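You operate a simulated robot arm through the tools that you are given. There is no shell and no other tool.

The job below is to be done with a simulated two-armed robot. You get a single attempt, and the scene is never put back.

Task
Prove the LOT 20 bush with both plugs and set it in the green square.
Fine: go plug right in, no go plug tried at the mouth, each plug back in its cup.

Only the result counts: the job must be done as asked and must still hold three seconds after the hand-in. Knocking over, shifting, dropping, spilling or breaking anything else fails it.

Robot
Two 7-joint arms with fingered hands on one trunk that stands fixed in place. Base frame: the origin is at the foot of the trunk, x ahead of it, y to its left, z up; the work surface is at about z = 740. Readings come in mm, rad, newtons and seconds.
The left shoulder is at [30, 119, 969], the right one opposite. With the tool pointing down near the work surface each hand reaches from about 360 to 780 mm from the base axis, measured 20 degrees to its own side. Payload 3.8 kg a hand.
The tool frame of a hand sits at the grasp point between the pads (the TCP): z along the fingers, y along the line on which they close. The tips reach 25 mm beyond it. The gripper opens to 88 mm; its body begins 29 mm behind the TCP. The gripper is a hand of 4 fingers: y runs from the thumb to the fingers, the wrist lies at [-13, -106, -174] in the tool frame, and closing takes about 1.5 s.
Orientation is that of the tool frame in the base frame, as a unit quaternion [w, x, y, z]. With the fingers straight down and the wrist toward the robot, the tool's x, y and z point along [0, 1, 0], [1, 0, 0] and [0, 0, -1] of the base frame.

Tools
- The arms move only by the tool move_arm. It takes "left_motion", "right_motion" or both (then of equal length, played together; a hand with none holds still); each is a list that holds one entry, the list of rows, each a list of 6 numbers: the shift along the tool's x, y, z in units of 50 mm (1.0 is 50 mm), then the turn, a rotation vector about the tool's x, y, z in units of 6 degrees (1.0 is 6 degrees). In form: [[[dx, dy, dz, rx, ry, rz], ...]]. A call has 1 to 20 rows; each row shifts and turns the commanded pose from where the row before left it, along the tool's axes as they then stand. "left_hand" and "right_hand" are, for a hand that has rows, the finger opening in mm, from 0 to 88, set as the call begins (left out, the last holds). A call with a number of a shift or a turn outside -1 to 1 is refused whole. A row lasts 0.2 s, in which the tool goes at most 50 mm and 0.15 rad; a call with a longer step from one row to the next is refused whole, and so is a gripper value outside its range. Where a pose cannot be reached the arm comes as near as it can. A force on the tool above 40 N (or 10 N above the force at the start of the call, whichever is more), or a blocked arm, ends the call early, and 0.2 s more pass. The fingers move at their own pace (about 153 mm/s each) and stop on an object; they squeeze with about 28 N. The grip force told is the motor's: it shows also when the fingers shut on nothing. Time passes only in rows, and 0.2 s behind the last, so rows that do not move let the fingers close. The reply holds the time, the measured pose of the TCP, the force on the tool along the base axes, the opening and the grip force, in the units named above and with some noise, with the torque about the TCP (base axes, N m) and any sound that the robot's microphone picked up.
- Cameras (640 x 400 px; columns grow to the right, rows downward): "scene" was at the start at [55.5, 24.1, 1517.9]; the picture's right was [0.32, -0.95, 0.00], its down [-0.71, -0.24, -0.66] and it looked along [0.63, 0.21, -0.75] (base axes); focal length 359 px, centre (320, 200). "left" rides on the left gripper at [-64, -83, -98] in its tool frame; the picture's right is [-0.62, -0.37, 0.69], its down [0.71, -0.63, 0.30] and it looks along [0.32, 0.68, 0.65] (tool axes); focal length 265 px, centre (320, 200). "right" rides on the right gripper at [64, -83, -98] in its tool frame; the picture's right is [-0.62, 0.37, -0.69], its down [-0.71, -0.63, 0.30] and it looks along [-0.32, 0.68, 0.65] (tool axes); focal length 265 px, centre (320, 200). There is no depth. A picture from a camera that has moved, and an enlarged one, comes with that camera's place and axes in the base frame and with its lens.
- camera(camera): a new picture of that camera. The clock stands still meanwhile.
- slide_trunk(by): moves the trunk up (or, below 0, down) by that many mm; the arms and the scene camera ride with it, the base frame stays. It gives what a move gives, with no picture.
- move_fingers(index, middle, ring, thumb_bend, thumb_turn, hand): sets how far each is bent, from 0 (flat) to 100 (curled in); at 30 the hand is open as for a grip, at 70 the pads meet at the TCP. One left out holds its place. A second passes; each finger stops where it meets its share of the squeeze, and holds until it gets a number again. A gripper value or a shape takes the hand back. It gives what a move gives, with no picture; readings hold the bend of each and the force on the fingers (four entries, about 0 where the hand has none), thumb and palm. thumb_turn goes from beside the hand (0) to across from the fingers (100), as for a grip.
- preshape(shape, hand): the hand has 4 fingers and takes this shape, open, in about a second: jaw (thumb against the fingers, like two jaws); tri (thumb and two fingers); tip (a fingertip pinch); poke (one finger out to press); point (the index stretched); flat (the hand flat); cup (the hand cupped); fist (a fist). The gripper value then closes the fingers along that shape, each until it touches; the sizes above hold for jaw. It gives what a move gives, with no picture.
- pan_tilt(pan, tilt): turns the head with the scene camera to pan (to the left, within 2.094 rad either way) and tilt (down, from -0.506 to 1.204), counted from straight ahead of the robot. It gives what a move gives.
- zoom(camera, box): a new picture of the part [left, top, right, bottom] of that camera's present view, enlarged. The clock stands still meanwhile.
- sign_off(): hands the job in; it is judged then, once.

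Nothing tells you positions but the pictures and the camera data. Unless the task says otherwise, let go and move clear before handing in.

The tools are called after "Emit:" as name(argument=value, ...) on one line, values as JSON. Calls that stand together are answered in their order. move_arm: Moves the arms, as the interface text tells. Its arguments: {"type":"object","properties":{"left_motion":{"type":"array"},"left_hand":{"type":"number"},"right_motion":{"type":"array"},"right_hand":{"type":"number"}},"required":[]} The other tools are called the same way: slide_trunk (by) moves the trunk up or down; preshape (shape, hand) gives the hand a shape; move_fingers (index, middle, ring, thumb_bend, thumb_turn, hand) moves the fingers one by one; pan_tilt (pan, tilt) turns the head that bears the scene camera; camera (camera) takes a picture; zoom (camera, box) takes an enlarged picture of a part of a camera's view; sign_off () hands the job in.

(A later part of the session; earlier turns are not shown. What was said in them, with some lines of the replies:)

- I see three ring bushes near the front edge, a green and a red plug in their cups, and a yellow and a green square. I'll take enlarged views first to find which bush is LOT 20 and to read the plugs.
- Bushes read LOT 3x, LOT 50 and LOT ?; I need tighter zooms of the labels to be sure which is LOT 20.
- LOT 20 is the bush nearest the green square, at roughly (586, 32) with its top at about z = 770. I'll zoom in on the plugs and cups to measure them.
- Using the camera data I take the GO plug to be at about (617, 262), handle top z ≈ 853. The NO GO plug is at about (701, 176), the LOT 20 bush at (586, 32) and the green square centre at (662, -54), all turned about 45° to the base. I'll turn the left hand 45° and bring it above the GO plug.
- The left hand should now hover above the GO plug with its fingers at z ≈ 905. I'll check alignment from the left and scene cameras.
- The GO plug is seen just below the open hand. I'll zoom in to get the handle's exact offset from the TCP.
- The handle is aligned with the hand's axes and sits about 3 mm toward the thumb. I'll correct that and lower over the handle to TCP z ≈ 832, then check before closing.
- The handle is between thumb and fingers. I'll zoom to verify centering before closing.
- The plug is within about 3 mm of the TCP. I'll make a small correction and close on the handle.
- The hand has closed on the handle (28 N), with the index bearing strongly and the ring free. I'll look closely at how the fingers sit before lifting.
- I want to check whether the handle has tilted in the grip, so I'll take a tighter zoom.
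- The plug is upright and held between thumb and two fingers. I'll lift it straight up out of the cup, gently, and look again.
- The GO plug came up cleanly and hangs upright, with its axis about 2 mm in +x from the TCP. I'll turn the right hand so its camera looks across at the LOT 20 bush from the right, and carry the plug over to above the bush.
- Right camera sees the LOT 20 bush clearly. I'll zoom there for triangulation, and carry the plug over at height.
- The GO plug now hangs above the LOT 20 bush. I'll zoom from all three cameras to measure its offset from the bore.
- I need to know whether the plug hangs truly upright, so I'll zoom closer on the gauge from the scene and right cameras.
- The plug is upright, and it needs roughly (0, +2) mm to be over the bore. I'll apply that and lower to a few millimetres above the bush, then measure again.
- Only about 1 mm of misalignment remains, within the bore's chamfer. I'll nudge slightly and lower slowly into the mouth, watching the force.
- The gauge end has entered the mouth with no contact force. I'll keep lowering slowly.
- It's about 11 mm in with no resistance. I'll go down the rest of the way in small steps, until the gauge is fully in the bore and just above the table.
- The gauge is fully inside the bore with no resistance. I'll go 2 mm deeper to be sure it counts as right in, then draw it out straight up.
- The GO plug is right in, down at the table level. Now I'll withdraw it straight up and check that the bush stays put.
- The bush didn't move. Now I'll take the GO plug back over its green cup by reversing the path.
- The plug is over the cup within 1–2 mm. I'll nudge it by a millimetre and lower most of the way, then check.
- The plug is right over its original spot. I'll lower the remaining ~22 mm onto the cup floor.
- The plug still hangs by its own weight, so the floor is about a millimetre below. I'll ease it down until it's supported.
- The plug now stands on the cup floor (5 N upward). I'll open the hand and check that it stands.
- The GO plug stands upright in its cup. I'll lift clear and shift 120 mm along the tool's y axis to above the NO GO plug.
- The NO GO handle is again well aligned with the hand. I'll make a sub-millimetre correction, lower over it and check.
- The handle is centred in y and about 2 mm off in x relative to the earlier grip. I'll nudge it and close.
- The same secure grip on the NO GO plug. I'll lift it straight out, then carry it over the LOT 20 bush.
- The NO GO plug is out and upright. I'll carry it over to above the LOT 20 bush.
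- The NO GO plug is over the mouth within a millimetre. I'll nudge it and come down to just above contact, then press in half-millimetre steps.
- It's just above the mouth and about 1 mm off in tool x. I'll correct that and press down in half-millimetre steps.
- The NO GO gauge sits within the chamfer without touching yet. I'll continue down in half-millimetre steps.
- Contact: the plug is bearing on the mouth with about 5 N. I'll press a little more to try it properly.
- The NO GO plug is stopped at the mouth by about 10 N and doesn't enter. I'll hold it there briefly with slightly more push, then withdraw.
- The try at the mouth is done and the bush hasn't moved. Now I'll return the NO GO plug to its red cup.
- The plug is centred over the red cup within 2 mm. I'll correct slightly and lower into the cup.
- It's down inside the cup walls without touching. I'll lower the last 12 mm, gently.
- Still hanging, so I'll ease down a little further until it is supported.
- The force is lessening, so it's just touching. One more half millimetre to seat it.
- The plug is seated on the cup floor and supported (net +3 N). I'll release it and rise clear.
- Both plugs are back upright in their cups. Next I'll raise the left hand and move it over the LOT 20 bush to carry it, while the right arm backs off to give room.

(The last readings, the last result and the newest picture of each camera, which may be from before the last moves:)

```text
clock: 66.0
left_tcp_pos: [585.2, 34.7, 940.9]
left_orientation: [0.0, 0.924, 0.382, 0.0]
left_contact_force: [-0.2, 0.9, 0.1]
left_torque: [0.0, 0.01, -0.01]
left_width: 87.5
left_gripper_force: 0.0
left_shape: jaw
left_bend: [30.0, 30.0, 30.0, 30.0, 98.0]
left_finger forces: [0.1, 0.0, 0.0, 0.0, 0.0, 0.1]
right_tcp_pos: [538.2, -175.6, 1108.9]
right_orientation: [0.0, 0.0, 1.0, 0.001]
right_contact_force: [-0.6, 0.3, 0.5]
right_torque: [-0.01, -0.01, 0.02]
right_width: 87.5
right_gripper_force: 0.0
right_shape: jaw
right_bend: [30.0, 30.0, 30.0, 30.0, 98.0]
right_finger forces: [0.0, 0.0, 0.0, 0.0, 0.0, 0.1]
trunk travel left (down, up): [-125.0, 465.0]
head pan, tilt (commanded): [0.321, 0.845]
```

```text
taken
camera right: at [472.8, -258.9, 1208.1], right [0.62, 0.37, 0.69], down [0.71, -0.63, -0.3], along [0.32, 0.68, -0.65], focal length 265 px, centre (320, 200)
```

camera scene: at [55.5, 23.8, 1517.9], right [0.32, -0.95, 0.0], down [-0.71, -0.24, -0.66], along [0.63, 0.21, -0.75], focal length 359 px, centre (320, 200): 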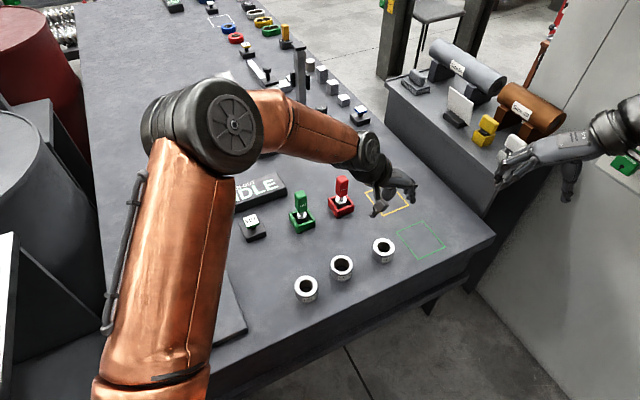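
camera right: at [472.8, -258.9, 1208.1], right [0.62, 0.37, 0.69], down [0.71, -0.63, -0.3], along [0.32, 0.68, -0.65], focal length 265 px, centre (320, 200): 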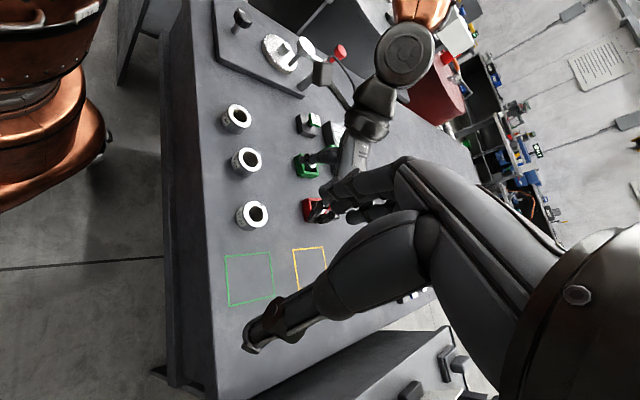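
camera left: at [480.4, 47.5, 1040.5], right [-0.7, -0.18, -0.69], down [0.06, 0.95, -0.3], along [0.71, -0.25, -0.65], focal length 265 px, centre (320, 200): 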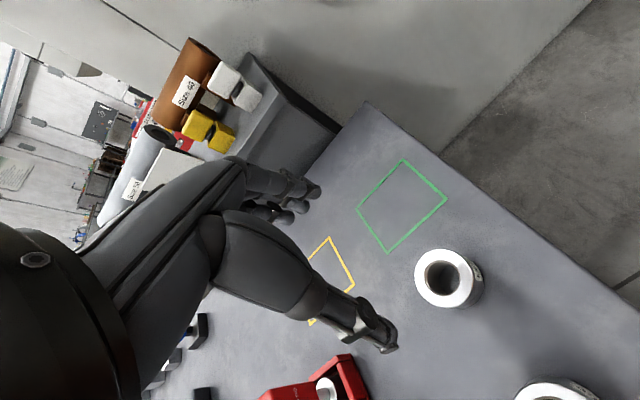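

The hand is centred over the bush in the left view. I'll lower part way with a slightly narrowed opening and check clearance to LOT 50 as well.

Emit:
move_arm(left_motion=[[[0, 0, 0.4, 0, 0, 0], [0, 0, 0.5, 0, 0, 0], [0, 0, 0.5, 0, 0, 0], [0, 0, 0.4, 0, 0, 0], [0, 0, 0.2, 0, 0, 0], [0, 0, 0, 0, 0, 0], [0, 0, 0, 0, 0, 0]]], left_hand=80)

Emit:
camera(camera="left")

Emit:
zoom(camera="scene", box=[330, 180, 430, 280])

Emit:
zoom(camera="right", box=[210, 140, 340, 260])

```text
clock: 67.6
left_tcp_pos: [584.4, 32.4, 840.2]
left_orientation: [0.0, 0.924, 0.382, 0.0]
left_contact_force: [0.5, 0.4, 0.6]
left_torque: [-0.02, -0.02, 0.01]
left_width: 80.6
left_gripper_force: 0.1
left_shape: jaw
left_bend: [31.0, 31.0, 30.0, 31.0, 98.0]
left_finger forces: [0.0, 0.0, 0.0, 0.0, 0.0, 0.0]
right_tcp_pos: [538.2, -174.9, 1109.6]
right_orientation: [0.0, 0.0, 1.0, 0.0]
right_contact_force: [0.4, 0.7, 1.0]
right_torque: [0.04, -0.02, -0.02]
right_width: 87.8
right_gripper_force: 0.0
right_shape: jaw
right_bend: [30.0, 30.0, 30.0, 30.0, 98.0]
right_finger forces: [0.0, 0.0, 0.1, 0.1, 0.0, 0.1]
trunk travel left (down, up): [-125.0, 465.0]
head pan, tilt (commanded): [0.321, 0.845]
```

```text
taken
camera left: at [479.7, 45.7, 939.8], right [-0.7, -0.18, -0.69], down [0.06, 0.95, -0.3], along [0.71, -0.25, -0.65], focal length 265 px, centre (320, 200)
```

left: 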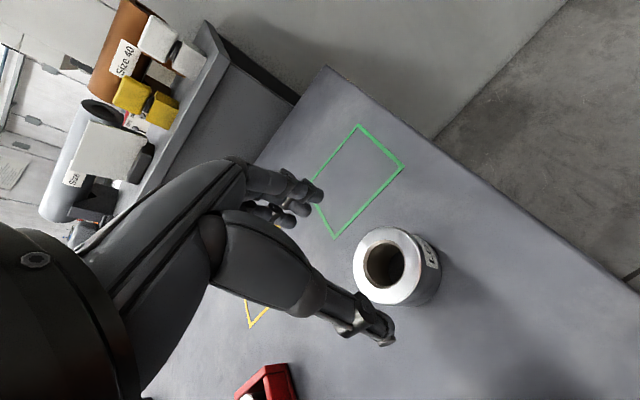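

```text
4.00 times, centred on (380, 230) of scene
camera zoom: at [55.7, 24.0, 1517.9], right [0.32, -0.95, 0.0], down [-0.71, -0.24, -0.66], along [0.63, 0.21, -0.75], focal length 1436 px, centre (80, 80)
```

zoom: 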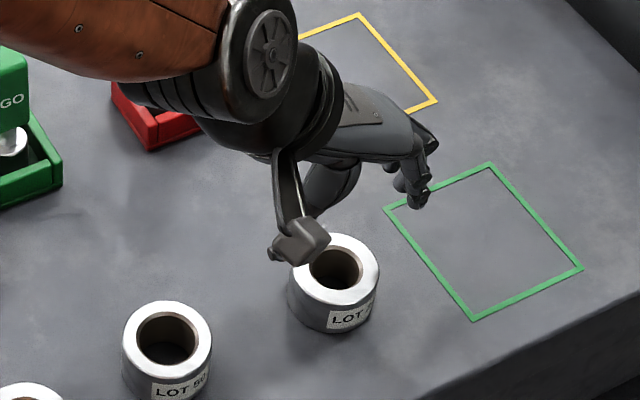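

```text
3.33 times, centred on (275, 200) of right
camera zoom: at [472.9, -258.7, 1208.1], right [0.62, 0.37, 0.69], down [0.71, -0.63, -0.3], along [0.32, 0.68, -0.65], focal length 885 px, centre (470, 200)
```

zoom: 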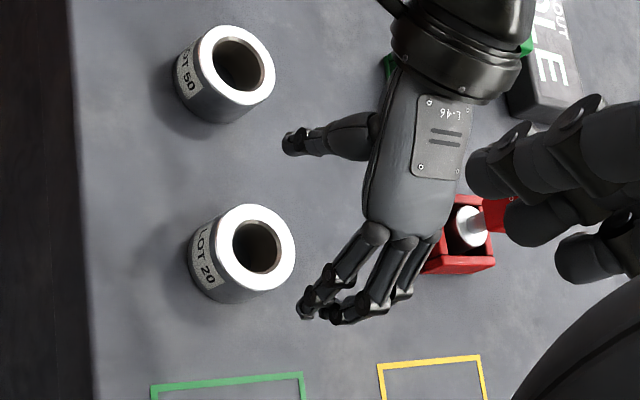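

The hand is above and in line with the bush. I'll zoom to refine the centering before going down around it.

Emit:
zoom(camera="left", box=[335, 215, 455, 315])

Emit:
zoom(camera="right", box=[240, 180, 310, 240])

```text
4.00 times, centred on (395, 265) of left
camera zoom: at [479.7, 45.7, 939.8], right [-0.7, -0.18, -0.69], down [0.06, 0.95, -0.3], along [0.71, -0.25, -0.65], focal length 1062 px, centre (20, -60)
```

zoom: 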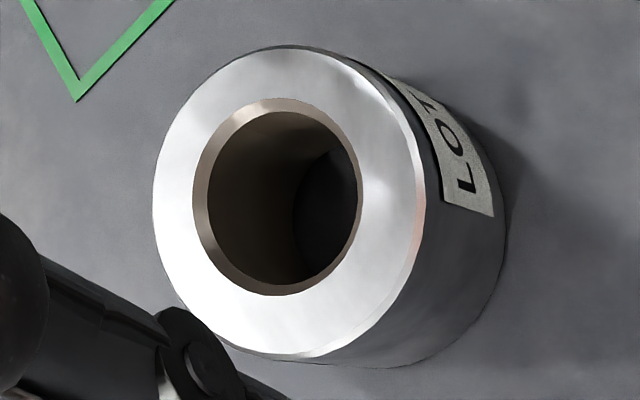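

```text
6.67 times, centred on (275, 210) of right
camera zoom: at [472.9, -258.7, 1208.1], right [0.62, 0.37, 0.69], down [0.71, -0.63, -0.3], along [0.32, 0.68, -0.65], focal length 1769 px, centre (620, 133)
```

zoom: 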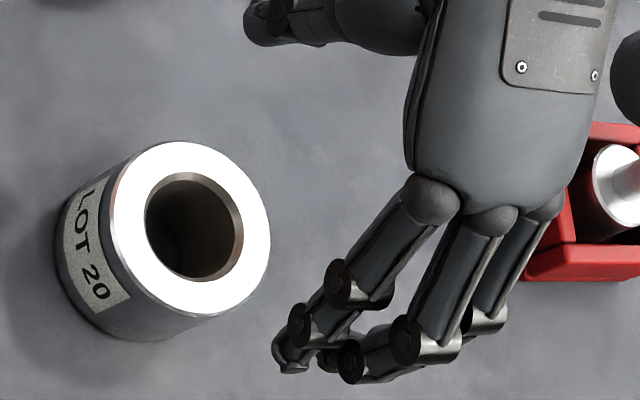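

The bush is centred within 1 mm of the TCP. I'll go down around it.

Emit:
move_arm(left_motion=[[[0, -0.01, 0.3, 0, 0, 0], [0, 0, 0.3, 0, 0, 0], [0, 0, 0.25, 0, 0, 0], [0, 0, 0.2, 0, 0, 0], [0, 0, 0.15, 0, 0, 0], [0, 0, 0, 0, 0, 0], [0, 0, 0, 0, 0, 0]]])

Emit:
zoom(camera="right", box=[220, 150, 330, 250])

Emit:
zoom(camera="scene", box=[340, 200, 430, 280])

Emit:
camera(camera="left")

```text
clock: 69.2
left_tcp_pos: [584.8, 33.2, 780.8]
left_orientation: [0.0, 0.924, 0.382, 0.0]
left_contact_force: [0.3, 0.2, 0.0]
left_torque: [0.0, -0.02, -0.01]
left_width: 80.4
left_gripper_force: 0.0
left_shape: jaw
left_bend: [31.0, 31.0, 30.0, 31.0, 98.0]
left_finger forces: [0.0, 0.0, 0.0, 0.0, 0.0, 0.1]
right_tcp_pos: [537.5, -174.6, 1109.2]
right_orientation: [-0.001, 0.0, 1.0, 0.0]
right_contact_force: [-1.6, 0.0, -0.7]
right_torque: [0.04, -0.02, -0.04]
right_width: 87.8
right_gripper_force: 0.1
right_shape: jaw
right_bend: [30.0, 30.0, 30.0, 30.0, 98.0]
right_finger forces: [0.0, 0.0, 0.1, 0.1, 0.1, 0.1]
trunk travel left (down, up): [-125.0, 465.0]
head pan, tilt (commanded): [0.321, 0.845]
```

```text
4.00 times, centred on (275, 200) of right
camera zoom: at [472.9, -258.7, 1208.1], right [0.62, 0.37, 0.69], down [0.71, -0.63, -0.3], along [0.32, 0.68, -0.65], focal length 1062 px, centre (500, 200)
```

zoom: 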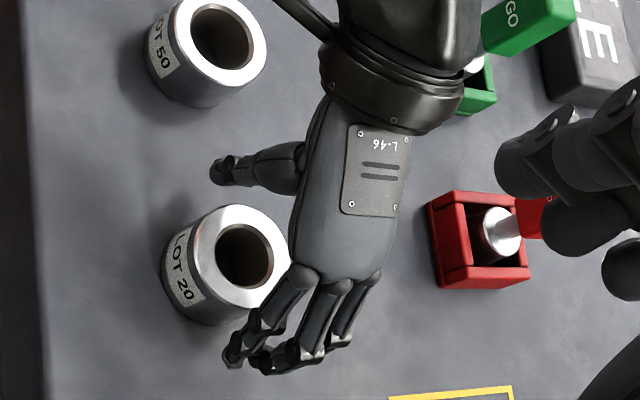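

```text
5.00 times, centred on (385, 240) of scene
camera zoom: at [55.7, 24.0, 1517.9], right [0.32, -0.95, 0.0], down [-0.71, -0.24, -0.66], along [0.63, 0.21, -0.75], focal length 1795 px, centre (-5, 0)
```

zoom: 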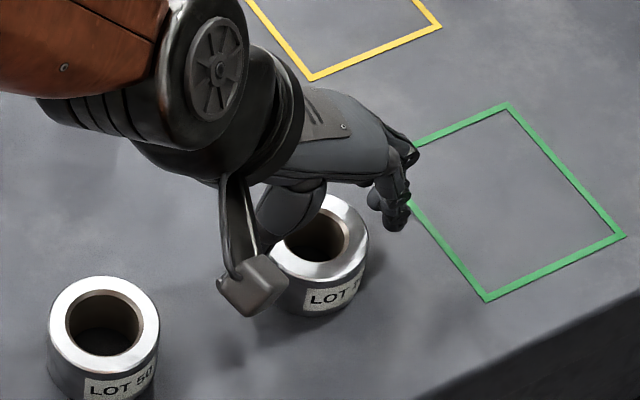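

```text
taken
camera left: at [479.4, 46.3, 880.6], right [-0.7, -0.18, -0.69], down [0.06, 0.95, -0.3], along [0.71, -0.25, -0.65], focal length 265 px, centre (320, 200)
```

left: 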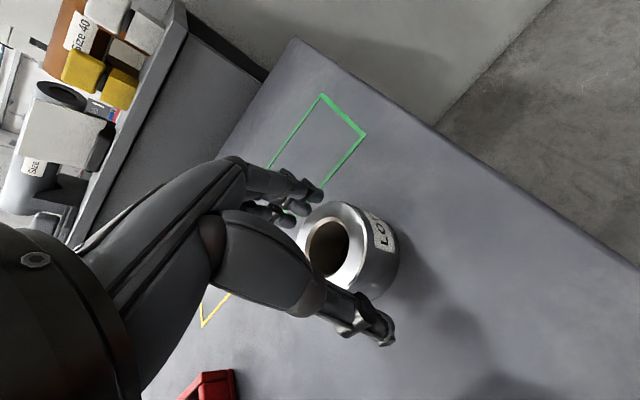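

The fingers now straddle the bush. I'll drop another 9 mm and close on it.

Emit:
move_arm(left_motion=[[[0, 0, 0.08, 0, 0, 0], [0, 0, 0.06, 0, 0, 0], [0, 0, 0.04, 0, 0, 0], [0, 0, 0, 0, 0, 0], [0, 0, 0, 0, 0, 0]]])

Emit:
zoom(camera="left", box=[240, 160, 440, 360])

```text
clock: 70.4
left_tcp_pos: [585.8, 33.3, 772.1]
left_orientation: [0.001, 0.924, 0.382, 0.0]
left_contact_force: [0.5, 0.0, 0.4]
left_torque: [-0.01, 0.01, -0.01]
left_width: 80.3
left_gripper_force: 0.0
left_shape: jaw
left_bend: [31.0, 31.0, 30.0, 31.0, 98.0]
left_finger forces: [0.1, 0.1, 0.0, 0.1, 0.0, 0.0]
right_tcp_pos: [537.2, -175.5, 1109.8]
right_orientation: [0.0, 0.0, 1.0, 0.0]
right_contact_force: [-0.4, 0.0, 0.6]
right_torque: [-0.03, 0.0, 0.0]
right_width: 87.5
right_gripper_force: 0.0
right_shape: jaw
right_bend: [30.0, 30.0, 30.0, 30.0, 98.0]
right_finger forces: [0.0, 0.0, 0.1, 0.1, 0.1, 0.0]
trunk travel left (down, up): [-125.0, 465.0]
head pan, tilt (commanded): [0.321, 0.845]
```

```text
2.00 times, centred on (340, 260) of left
camera zoom: at [480.0, 46.9, 871.4], right [-0.7, -0.18, -0.69], down [0.06, 0.95, -0.3], along [0.71, -0.25, -0.65], focal length 531 px, centre (280, 80)
```

zoom: 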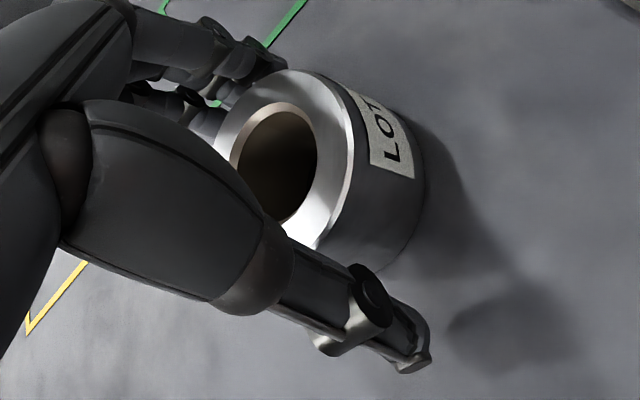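

The thumb is just left of the bush and the fingers are on the far side. Closing now.

Emit:
move_arm(left_motion=[[[0, 0, 0, 0, 0, 0], [0, 0, 0, 0, 0, 0], [0, 0, 0, 0, 0, 0], [0, 0, 0, 0, 0, 0], [0, 0, 0, 0, 0, 0], [0, 0, 0, 0, 0, 0], [0, 0, 0, 0, 0, 0], [0, 0, 0, 0, 0, 0]]], left_hand=30)

Emit:
zoom(camera="left", box=[240, 160, 440, 360])

Emit:
zoom(camera="scene", box=[340, 200, 430, 280])

Emit:
zoom(camera="right", box=[220, 150, 330, 250])

```text
clock: 72.2
left_tcp_pos: [585.0, 33.1, 771.8]
left_orientation: [0.0, 0.924, 0.383, 0.0]
left_contact_force: [-0.4, 0.4, 0.4]
left_torque: [0.02, -0.02, -0.03]
left_width: 45.8
left_gripper_force: 27.6
left_shape: jaw
left_bend: [74.0, 44.0, 47.0, 68.0, 100.0]
left_finger forces: [15.6, 8.5, 0.0, 0.0, 24.7, 0.1]
right_tcp_pos: [537.5, -174.8, 1109.9]
right_orientation: [0.0, 0.0, 1.0, 0.0]
right_contact_force: [-0.6, -0.2, -0.1]
right_torque: [-0.03, -0.04, 0.02]
right_width: 87.7
right_gripper_force: 0.0
right_shape: jaw
right_bend: [30.0, 30.0, 30.0, 30.0, 98.0]
right_finger forces: [0.1, 0.0, 0.1, 0.1, 0.0, 0.1]
trunk travel left (down, up): [-125.0, 465.0]
head pan, tilt (commanded): [0.321, 0.845]
```

```text
2.00 times, centred on (340, 260) of left
camera zoom: at [480.0, 47.0, 871.3], right [-0.7, -0.18, -0.69], down [0.06, 0.95, -0.3], along [0.71, -0.25, -0.65], focal length 531 px, centre (280, 80)
```

zoom: 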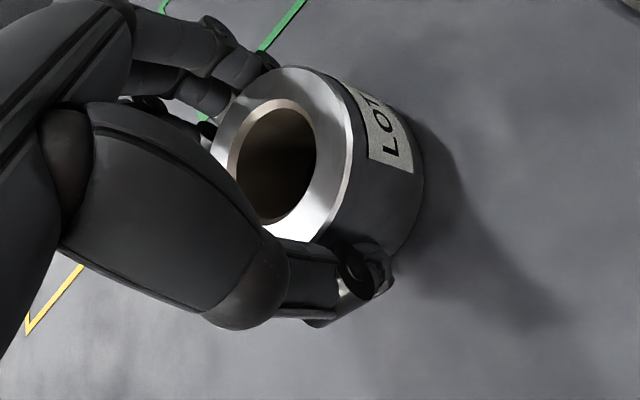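

```text
5.00 times, centred on (385, 240) of scene
camera zoom: at [55.8, 24.0, 1517.9], right [0.32, -0.95, 0.0], down [-0.71, -0.24, -0.66], along [0.63, 0.21, -0.75], focal length 1795 px, centre (-5, 0)
```

zoom: 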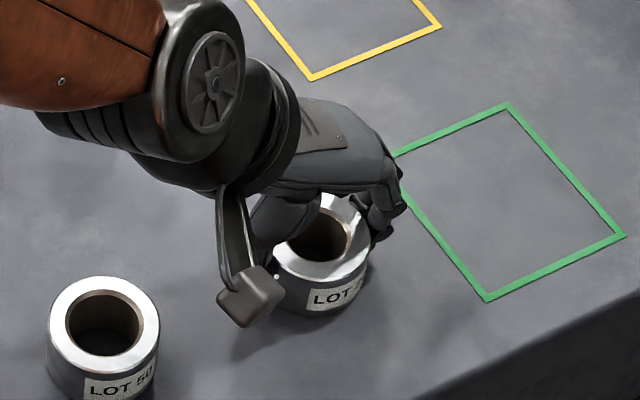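

```text
4.00 times, centred on (275, 200) of right
camera zoom: at [473.0, -258.7, 1208.1], right [0.62, 0.37, 0.69], down [0.71, -0.63, -0.3], along [0.32, 0.68, -0.65], focal length 1062 px, centre (500, 200)
```

zoom: 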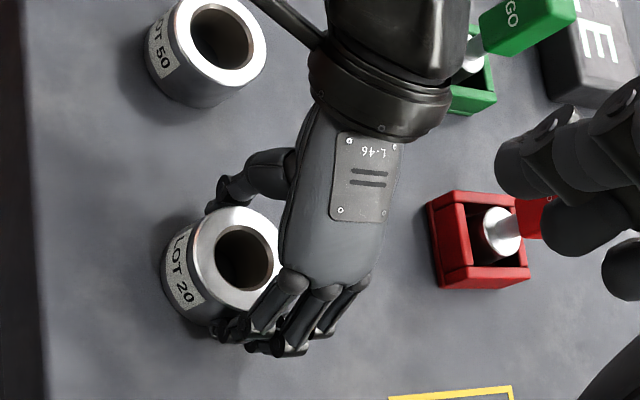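

Gripped with 28 N. I'll lift a few millimetres and look whether the bush comes up level.

Emit:
move_arm(left_motion=[[[0, 0, -0.03, 0, 0, 0], [0, 0, -0.04, 0, 0, 0], [0, 0, -0.05, 0, 0, 0], [0, 0, 0, 0, 0, 0], [0, 0, 0, 0, 0, 0]]])

Emit:
zoom(camera="left", box=[240, 160, 440, 360])

Emit:
zoom(camera="scene", box=[360, 220, 410, 270])

Emit:
zoom(camera="right", box=[230, 180, 300, 240])

```text
clock: 73.4
left_tcp_pos: [584.9, 34.0, 777.2]
left_orientation: [0.0, 0.924, 0.383, 0.001]
left_contact_force: [0.2, 0.3, -3.3]
left_torque: [0.02, 0.0, 0.03]
left_width: 46.0
left_gripper_force: 27.9
left_shape: jaw
left_bend: [74.0, 44.0, 47.0, 68.0, 100.0]
left_finger forces: [16.0, 8.9, 0.1, 0.1, 24.6, 0.0]
right_tcp_pos: [537.9, -176.1, 1110.4]
right_orientation: [0.001, 0.0, 1.0, 0.0]
right_contact_force: [0.8, 0.3, -0.9]
right_torque: [0.0, -0.02, -0.02]
right_width: 87.2
right_gripper_force: 0.2
right_shape: jaw
right_bend: [30.0, 30.0, 30.0, 30.0, 98.0]
right_finger forces: [0.0, 0.1, 0.0, 0.1, 0.0, 0.0]
trunk travel left (down, up): [-125.0, 465.0]
head pan, tilt (commanded): [0.321, 0.845]
```

```text
2.00 times, centred on (340, 260) of left
camera zoom: at [480.4, 46.9, 877.1], right [-0.7, -0.18, -0.69], down [0.06, 0.95, -0.3], along [0.71, -0.25, -0.65], focal length 531 px, centre (280, 80)
```

zoom: 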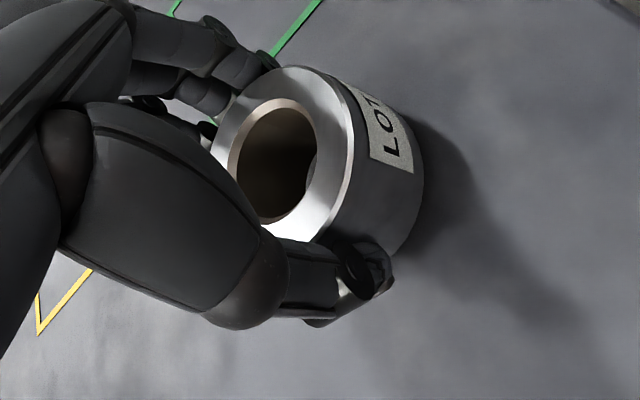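

```text
8.00 times, centred on (385, 245) of scene
camera zoom: at [56.0, 24.0, 1517.9], right [0.32, -0.95, 0.0], down [-0.71, -0.24, -0.66], along [0.63, 0.21, -0.75], focal length 2872 px, centre (-200, -160)
```

zoom: 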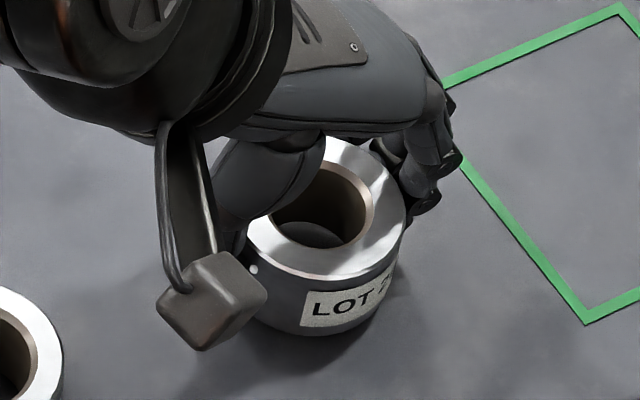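

```text
6.67 times, centred on (265, 210) of right
camera zoom: at [473.2, -258.7, 1208.0], right [0.62, 0.37, 0.69], down [0.71, -0.63, -0.3], along [0.32, 0.68, -0.65], focal length 1769 px, centre (687, 133)
```

zoom: 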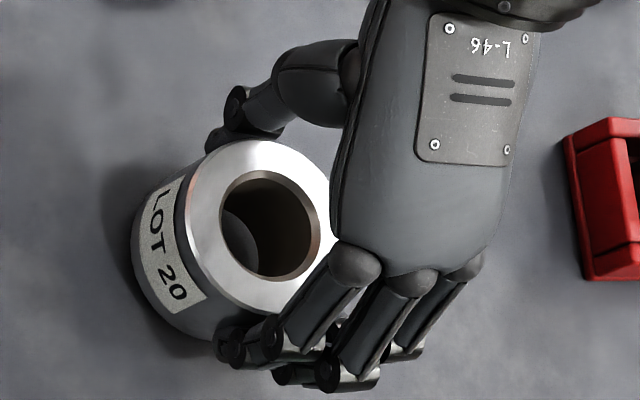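

The bush is up and level (about 3.3 N). I'll lift it a little more and carry it 114 mm to the centre of the green square.

Emit:
move_arm(left_motion=[[[0, 0, -0.1, 0, 0, 0], [0, 0, -0.14, 0, 0, 0], [-0.0212, 0.3, 0, 0, 0, 0], [-0.0212, 0.5, 0, 0, 0, 0], [-0.0212, 0.5, 0, 0, 0, 0], [-0.0212, 0.5, 0, 0, 0, 0], [-0.0212, 0.476, 0, 0, 0, 0], [0, 0, 0, 0, 0, 0], [0, 0, 0, 0, 0, 0]]])

Emit:
zoom(camera="scene", box=[370, 190, 470, 270])

Emit:
zoom(camera="right", box=[210, 200, 330, 320])

Emit:
camera(camera="left")

```text
clock: 75.4
left_tcp_pos: [662.6, -51.1, 791.7]
left_orientation: [-0.001, 0.924, 0.382, 0.0]
left_contact_force: [-0.2, -0.6, -3.6]
left_torque: [0.02, -0.01, 0.03]
left_width: 45.9
left_gripper_force: 27.5
left_shape: jaw
left_bend: [74.0, 44.0, 47.0, 68.0, 100.0]
left_finger forces: [16.0, 8.9, 0.0, 0.1, 24.8, 0.0]
right_tcp_pos: [538.8, -175.2, 1109.2]
right_orientation: [-0.001, 0.0, 1.0, 0.0]
right_contact_force: [-0.7, 0.6, -0.2]
right_torque: [0.02, 0.02, 0.02]
right_width: 87.5
right_gripper_force: 0.1
right_shape: jaw
right_bend: [30.0, 30.0, 30.0, 30.0, 98.0]
right_finger forces: [0.1, 0.0, 0.0, 0.1, 0.0, 0.0]
trunk travel left (down, up): [-125.0, 465.0]
head pan, tilt (commanded): [0.321, 0.845]
```

```text
5.00 times, centred on (420, 230) of scene
camera zoom: at [56.2, 23.6, 1517.9], right [0.32, -0.95, 0.0], down [-0.71, -0.24, -0.66], along [0.63, 0.21, -0.75], focal length 1795 px, centre (-180, 50)
```

zoom: 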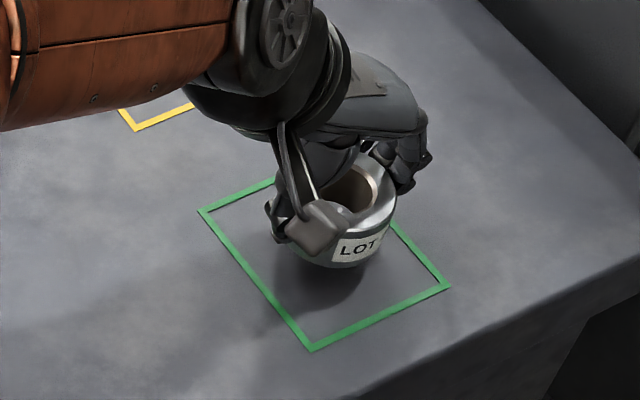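

```text
3.33 times, centred on (270, 260) of right
camera zoom: at [473.4, -259.0, 1207.9], right [0.62, 0.37, 0.69], down [0.71, -0.63, -0.3], along [0.32, 0.68, -0.65], focal length 885 px, centre (487, 0)
```

zoom: 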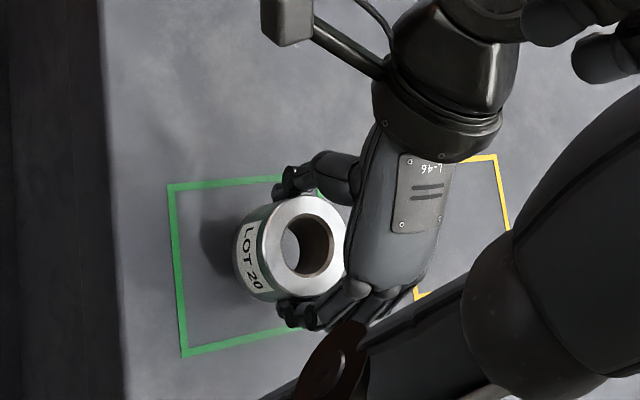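

```text
taken
camera left: at [557.5, -37.8, 889.8], right [-0.7, -0.18, -0.69], down [0.06, 0.95, -0.3], along [0.71, -0.25, -0.65], focal length 265 px, centre (320, 200)
```

left: 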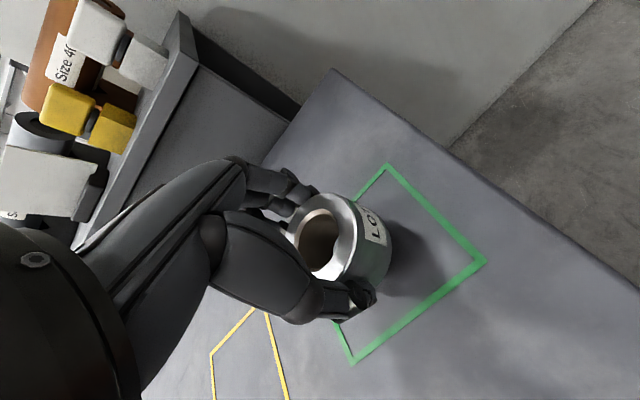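

The bush hangs over the middle of the green square. I'll lower it 17 mm, then ease it onto the table.

Emit:
move_arm(left_motion=[[[0, 0, 0.1, 0, 0, 0], [0, 0, 0.1, 0, 0, 0], [0, 0, 0.08, 0, 0, 0], [0, 0, 0.05, 0, 0, 0], [0, 0, 0.01, 0, 0, 0], [0, 0, 0, 0, 0, 0], [0, 0, 0, 0, 0, 0]]])

Emit:
zoom(camera="right", box=[210, 200, 330, 320])

Emit:
camera(camera="left")

```text
clock: 77.0
left_tcp_pos: [661.5, -50.7, 771.3]
left_orientation: [-0.001, 0.924, 0.383, -0.001]
left_contact_force: [-0.2, -0.3, -3.8]
left_torque: [0.0, 0.0, 0.04]
left_width: 45.5
left_gripper_force: 28.2
left_shape: jaw
left_bend: [74.0, 44.0, 47.0, 68.0, 100.0]
left_finger forces: [16.1, 8.9, 0.0, 0.0, 24.8, 0.0]
right_tcp_pos: [537.0, -174.6, 1109.6]
right_orientation: [0.0, 0.0, 1.0, 0.0]
right_contact_force: [0.2, -0.1, 0.0]
right_torque: [0.0, 0.0, -0.02]
right_width: 87.6
right_gripper_force: 0.1
right_shape: jaw
right_bend: [30.0, 30.0, 30.0, 30.0, 98.0]
right_finger forces: [0.1, 0.1, 0.0, 0.0, 0.0, 0.0]
trunk travel left (down, up): [-125.0, 465.0]
head pan, tilt (commanded): [0.321, 0.845]
```

```text
3.33 times, centred on (270, 260) of right
camera zoom: at [473.3, -258.8, 1208.0], right [0.62, 0.37, 0.69], down [0.71, -0.63, -0.3], along [0.32, 0.68, -0.65], focal length 885 px, centre (487, 0)
```

zoom: 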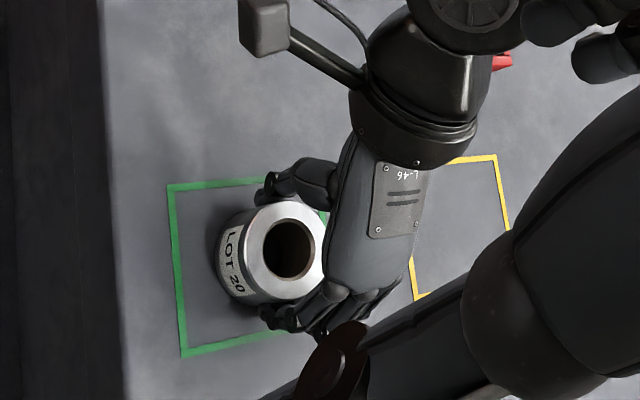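

```text
taken
camera left: at [557.1, -37.9, 872.1], right [-0.7, -0.18, -0.69], down [0.06, 0.95, -0.3], along [0.71, -0.25, -0.65], focal length 265 px, centre (320, 200)
```

left: 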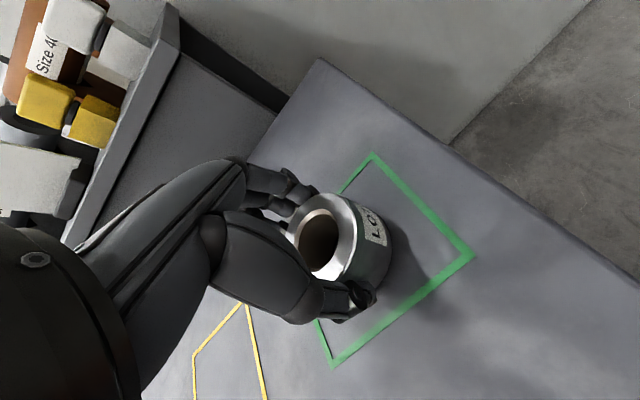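

Still hanging just above the table. I'll ease it down in half-millimetre steps until it is supported.

Emit:
move_arm(left_motion=[[[0, 0, 0.01, 0, 0, 0], [0, 0, 0.01, 0, 0, 0], [0, 0, 0, 0, 0, 0], [0, 0, 0, 0, 0, 0]]])

```text
clock: 78.0
left_tcp_pos: [662.2, -51.2, 772.3]
left_orientation: [0.0, 0.924, 0.382, 0.0]
left_contact_force: [0.2, 0.4, -3.1]
left_torque: [-0.02, -0.02, 0.0]
left_width: 45.8
left_gripper_force: 28.1
left_shape: jaw
left_bend: [74.0, 44.0, 47.0, 68.0, 100.0]
left_finger forces: [16.3, 8.9, 0.1, 0.1, 24.7, 0.1]
right_tcp_pos: [537.8, -174.9, 1109.0]
right_orientation: [0.001, 0.001, 1.0, 0.001]
right_contact_force: [-0.3, 0.3, 0.1]
right_torque: [-0.01, 0.01, 0.01]
right_width: 87.8
right_gripper_force: 0.1
right_shape: jaw
right_bend: [30.0, 30.0, 30.0, 30.0, 98.0]
right_finger forces: [0.0, 0.0, 0.0, 0.0, 0.0, 0.1]
trunk travel left (down, up): [-125.0, 465.0]
head pan, tilt (commanded): [0.321, 0.845]
```

Close to the table now. I'll take another small step.

Emit:
move_arm(left_motion=[[[0, 0, 0.01, 0, 0, 0], [0, 0, 0, 0, 0, 0], [0, 0, 0, 0, 0, 0]]])

```text
clock: 78.8
left_tcp_pos: [661.8, -51.1, 772.2]
left_orientation: [0.0, 0.924, 0.382, 0.001]
left_contact_force: [0.3, -1.8, -0.4]
left_torque: [-0.04, -0.01, -0.03]
left_width: 45.7
left_gripper_force: 28.1
left_shape: jaw
left_bend: [74.0, 44.0, 47.0, 69.0, 100.0]
left_finger forces: [16.6, 9.2, 0.0, 0.0, 24.6, 0.0]
right_tcp_pos: [538.9, -174.6, 1110.7]
right_orientation: [0.0, -0.001, 1.0, 0.001]
right_contact_force: [0.7, 0.6, 0.1]
right_torque: [-0.01, 0.01, 0.03]
right_width: 87.5
right_gripper_force: 0.1
right_shape: jaw
right_bend: [30.0, 30.0, 30.0, 30.0, 98.0]
right_finger forces: [0.1, 0.0, 0.0, 0.0, 0.0, 0.0]
trunk travel left (down, up): [-125.0, 465.0]
head pan, tilt (commanded): [0.321, 0.845]
```

The bush is now carried by the table. I'll open the hand and check where it stands.

Emit:
move_arm(left_motion=[[[0, 0, 0, 0, 0, 0], [0, 0, 0, 0, 0, 0], [0, 0, 0, 0, 0, 0], [0, 0, 0, 0, 0, 0], [0, 0, 0, 0, 0, 0], [0, 0, 0, 0, 0, 0]]], left_hand=84)

Emit:
zoom(camera="right", box=[210, 200, 330, 320])

Emit:
zoom(camera="left", box=[240, 120, 480, 380])

Emit:
zoom(camera="scene", box=[370, 190, 470, 270])

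```text
clock: 80.2
left_tcp_pos: [661.3, -49.4, 771.4]
left_orientation: [0.0, 0.924, 0.383, -0.001]
left_contact_force: [0.8, 0.4, 0.0]
left_torque: [-0.03, 0.02, -0.01]
left_width: 83.4
left_gripper_force: 0.1
left_shape: jaw
left_bend: [32.0, 31.0, 30.0, 31.0, 98.0]
left_finger forces: [0.0, 0.1, 0.1, 0.0, 0.0, 0.0]
right_tcp_pos: [537.2, -175.8, 1109.0]
right_orientation: [0.0, 0.0, 1.0, 0.0]
right_contact_force: [0.6, 0.3, -0.1]
right_torque: [-0.02, 0.0, 0.01]
right_width: 87.6
right_gripper_force: 0.1
right_shape: jaw
right_bend: [30.0, 30.0, 30.0, 30.0, 98.0]
right_finger forces: [0.0, 0.0, 0.0, 0.0, 0.0, 0.0]
trunk travel left (down, up): [-125.0, 465.0]
head pan, tilt (commanded): [0.321, 0.845]
```

```text
3.33 times, centred on (270, 260) of right
camera zoom: at [473.0, -258.8, 1208.1], right [0.62, 0.37, 0.69], down [0.71, -0.63, -0.3], along [0.32, 0.68, -0.65], focal length 885 px, centre (487, 0)
```

zoom: 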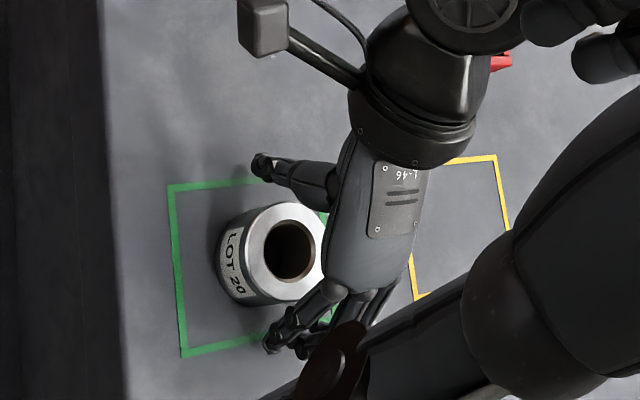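

```text
1.54 times, centred on (360, 250) of left
camera zoom: at [556.9, -37.5, 871.1], right [-0.7, -0.18, -0.69], down [0.06, 0.95, -0.3], along [0.71, -0.25, -0.65], focal length 408 px, centre (258, 123)
```

zoom: 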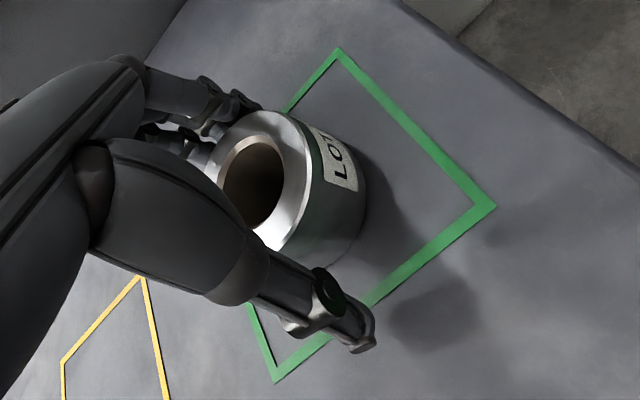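

```text
5.00 times, centred on (420, 230) of scene
camera zoom: at [55.7, 23.9, 1517.9], right [0.32, -0.95, 0.0], down [-0.71, -0.24, -0.66], along [0.63, 0.21, -0.75], focal length 1795 px, centre (-180, 50)
```

zoom: 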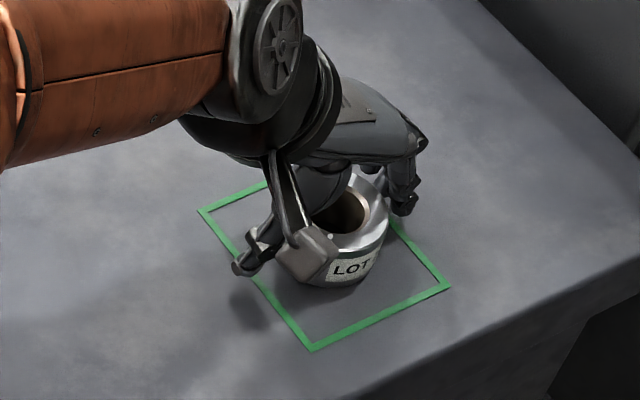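

The bush stands free. I'll rise straight up and then look at the final placement.

Emit:
move_arm(left_motion=[[[0, 0, -0.2, 0, 0, 0], [0, 0, -0.3, 0, 0, 0], [0, 0, -0.5, 0, 0, 0], [0, 0, -0.6, 0, 0, 0], [0, 0, -0.6, 0, 0, 0], [0, -0.5, -0.6, 0, 0, 0], [0, -0.7, -0.5, 0, 0, 0], [0, -0.7, -0.3, 0, 0, 0], [0, -0.7, 0, 0, 0, 0], [0, -0.6, 0, 0, 0, 0], [0, 0, 0, 0, 0, 0], [0, 0, 0, 0, 0, 0]]])

Emit:
camera(camera="scene")

Emit:
zoom(camera="scene", box=[370, 190, 470, 270])

Emit:
zoom(camera="right", box=[210, 130, 340, 320])

Emit:
zoom(camera="scene", box=[270, 160, 380, 240])

```text
clock: 82.8
left_tcp_pos: [548.9, 62.0, 951.3]
left_orientation: [0.0, 0.924, 0.383, 0.0]
left_contact_force: [-0.3, -0.4, -0.6]
left_torque: [-0.02, -0.03, 0.01]
left_width: 83.7
left_gripper_force: 0.0
left_shape: jaw
left_bend: [32.0, 31.0, 30.0, 31.0, 98.0]
left_finger forces: [0.0, 0.1, 0.0, 0.0, 0.0, 0.0]
right_tcp_pos: [536.6, -175.0, 1109.9]
right_orientation: [0.0, 0.0, 1.0, 0.0]
right_contact_force: [1.1, -0.1, -0.1]
right_torque: [0.02, -0.03, -0.01]
right_width: 87.5
right_gripper_force: 0.1
right_shape: jaw
right_bend: [30.0, 30.0, 30.0, 30.0, 98.0]
right_finger forces: [0.0, 0.0, 0.0, 0.1, 0.0, 0.1]
trunk travel left (down, up): [-125.0, 465.0]
head pan, tilt (commanded): [0.321, 0.845]
```

```text
taken
camera scene: at [55.4, 24.2, 1517.9], right [0.32, -0.95, 0.0], down [-0.71, -0.24, -0.66], along [0.63, 0.21, -0.75], focal length 359 px, centre (320, 200)
```

scene: 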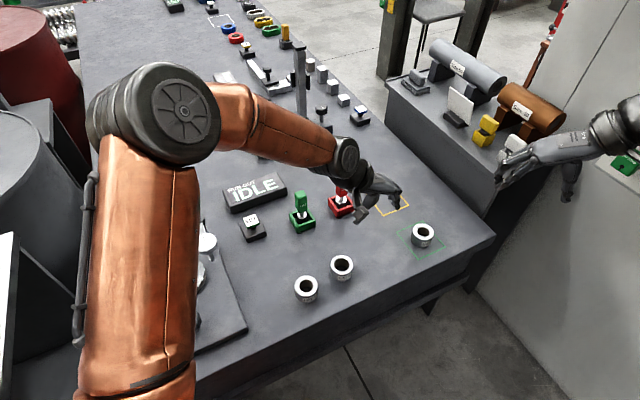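

```text
5.00 times, centred on (420, 230) of scene
camera zoom: at [55.4, 24.2, 1517.9], right [0.32, -0.95, 0.0], down [-0.71, -0.24, -0.66], along [0.63, 0.21, -0.75], focal length 1795 px, centre (-180, 50)
```

zoom: 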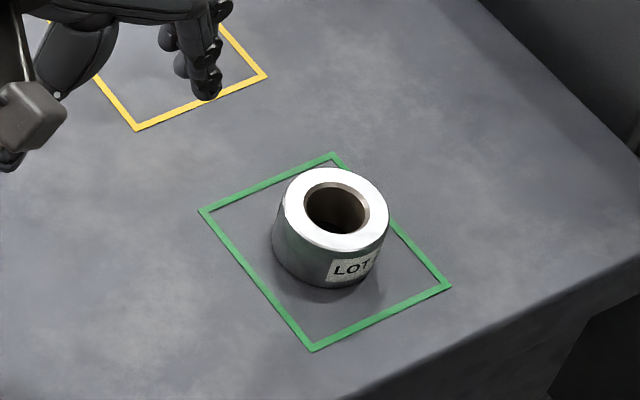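

```text
2.11 times, centred on (275, 225) of right
camera zoom: at [472.7, -258.5, 1208.3], right [0.62, 0.37, 0.69], down [0.71, -0.63, -0.3], along [0.32, 0.68, -0.65], focal length 559 px, centre (415, 147)
```

zoom: 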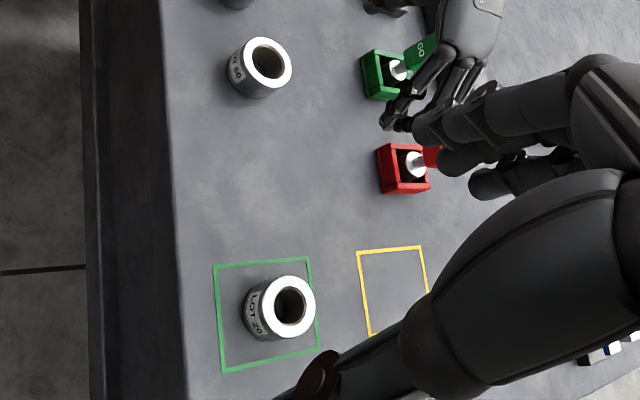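

```text
5.00 times, centred on (325, 200) of scene
camera zoom: at [55.4, 24.2, 1517.9], right [0.32, -0.95, 0.0], down [-0.71, -0.24, -0.66], along [0.63, 0.21, -0.75], focal length 1795 px, centre (295, 200)
```

zoom: 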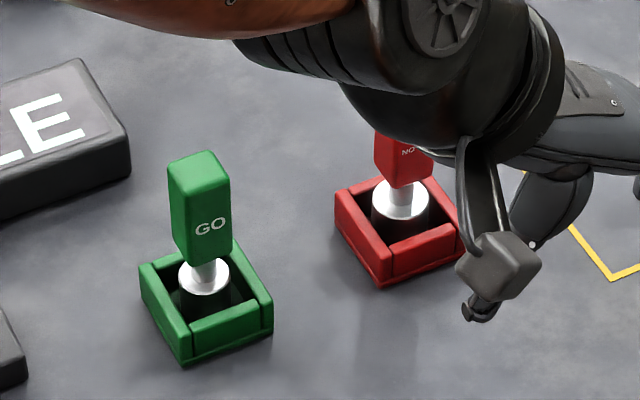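

The LOT 20 bush stands well inside the green square, and LOT 50 and LOT 30 look undisturbed. I'll withdraw the left hand further for a last clear look at both plugs.

Emit:
move_arm(left_motion=[[[0, 0, -0.7, 0, 0, 0], [0, 0, -0.7, 0, 0, 0], [0, 0, -0.6, 0, 0, 0], [0.3, -0.6, 0, 0, 0, 0], [0.3, -0.6, 0, 0, 0, 0], [0.3, -0.6, 0, 0, 0, 0], [0.3, -0.6, 0, 0, 0, 0], [0, 0, 0, 0, 0, 0]]])

Emit:
camera(camera="scene")

Emit:
zoom(camera="scene", box=[270, 160, 380, 240])

```text
clock: 84.6
left_tcp_pos: [506.6, 188.9, 1051.9]
left_orientation: [0.0, 0.924, 0.383, 0.0]
left_contact_force: [0.2, 0.9, 0.2]
left_torque: [0.0, -0.03, 0.01]
left_width: 83.5
left_gripper_force: 0.0
left_shape: jaw
left_bend: [32.0, 31.0, 30.0, 31.0, 98.0]
left_finger forces: [0.1, 0.0, 0.0, 0.0, 0.0, 0.0]
right_tcp_pos: [538.3, -176.7, 1108.8]
right_orientation: [0.001, 0.0, 1.0, 0.0]
right_contact_force: [-0.3, -0.6, -0.2]
right_torque: [0.0, 0.01, -0.03]
right_width: 87.5
right_gripper_force: 0.0
right_shape: jaw
right_bend: [30.0, 30.0, 30.0, 30.0, 98.0]
right_finger forces: [0.0, 0.0, 0.0, 0.0, 0.0, 0.1]
trunk travel left (down, up): [-125.0, 465.0]
head pan, tilt (commanded): [0.321, 0.845]
```

```text
taken
camera scene: at [55.9, 23.6, 1517.9], right [0.31, -0.95, 0.0], down [-0.71, -0.24, -0.66], along [0.63, 0.21, -0.75], focal length 359 px, centre (320, 200)
```

scene: 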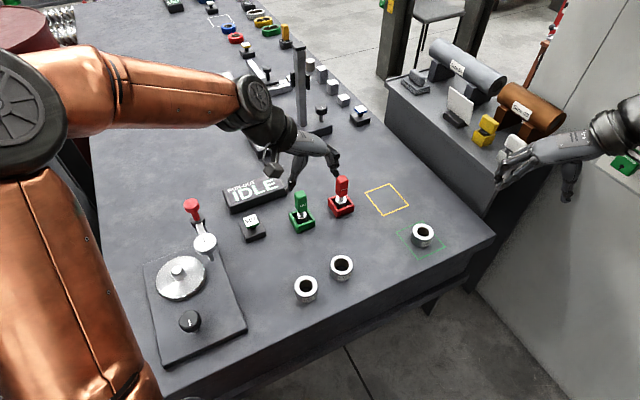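

```text
5.00 times, centred on (325, 200) of scene
camera zoom: at [55.9, 23.6, 1517.9], right [0.31, -0.95, 0.0], down [-0.71, -0.24, -0.66], along [0.63, 0.21, -0.75], focal length 1795 px, centre (295, 200)
```

zoom: 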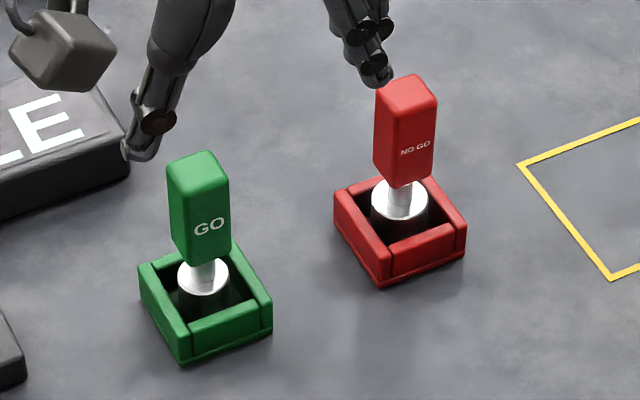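

Both plugs stand upright in their own cups and the LOT 20 bush sits inside the green square. The other two bushes are where they started and both hands are clear. The GO plug went right in and the NO GO plug stopped at the mouth, so I'm handing in.

Emit:
sign_off()

```text
The job is handed in.
```

The LOT 20 bush passed on both plugs and now stands inside the green square, about 3 mm off its centre.

- **GO plug:** it went all the way into the bore, down to table level, with no resistance.
- **NO GO plug:** it stopped at the mouth of the bore and did not enter, even pressed with about 15 N.
- **Plugs returned:** both stand upright in their own cups, green and red.
- **Everything else:** LOT 30 and LOT 50 look unmoved in the last picture, and both hands are empty and clear.
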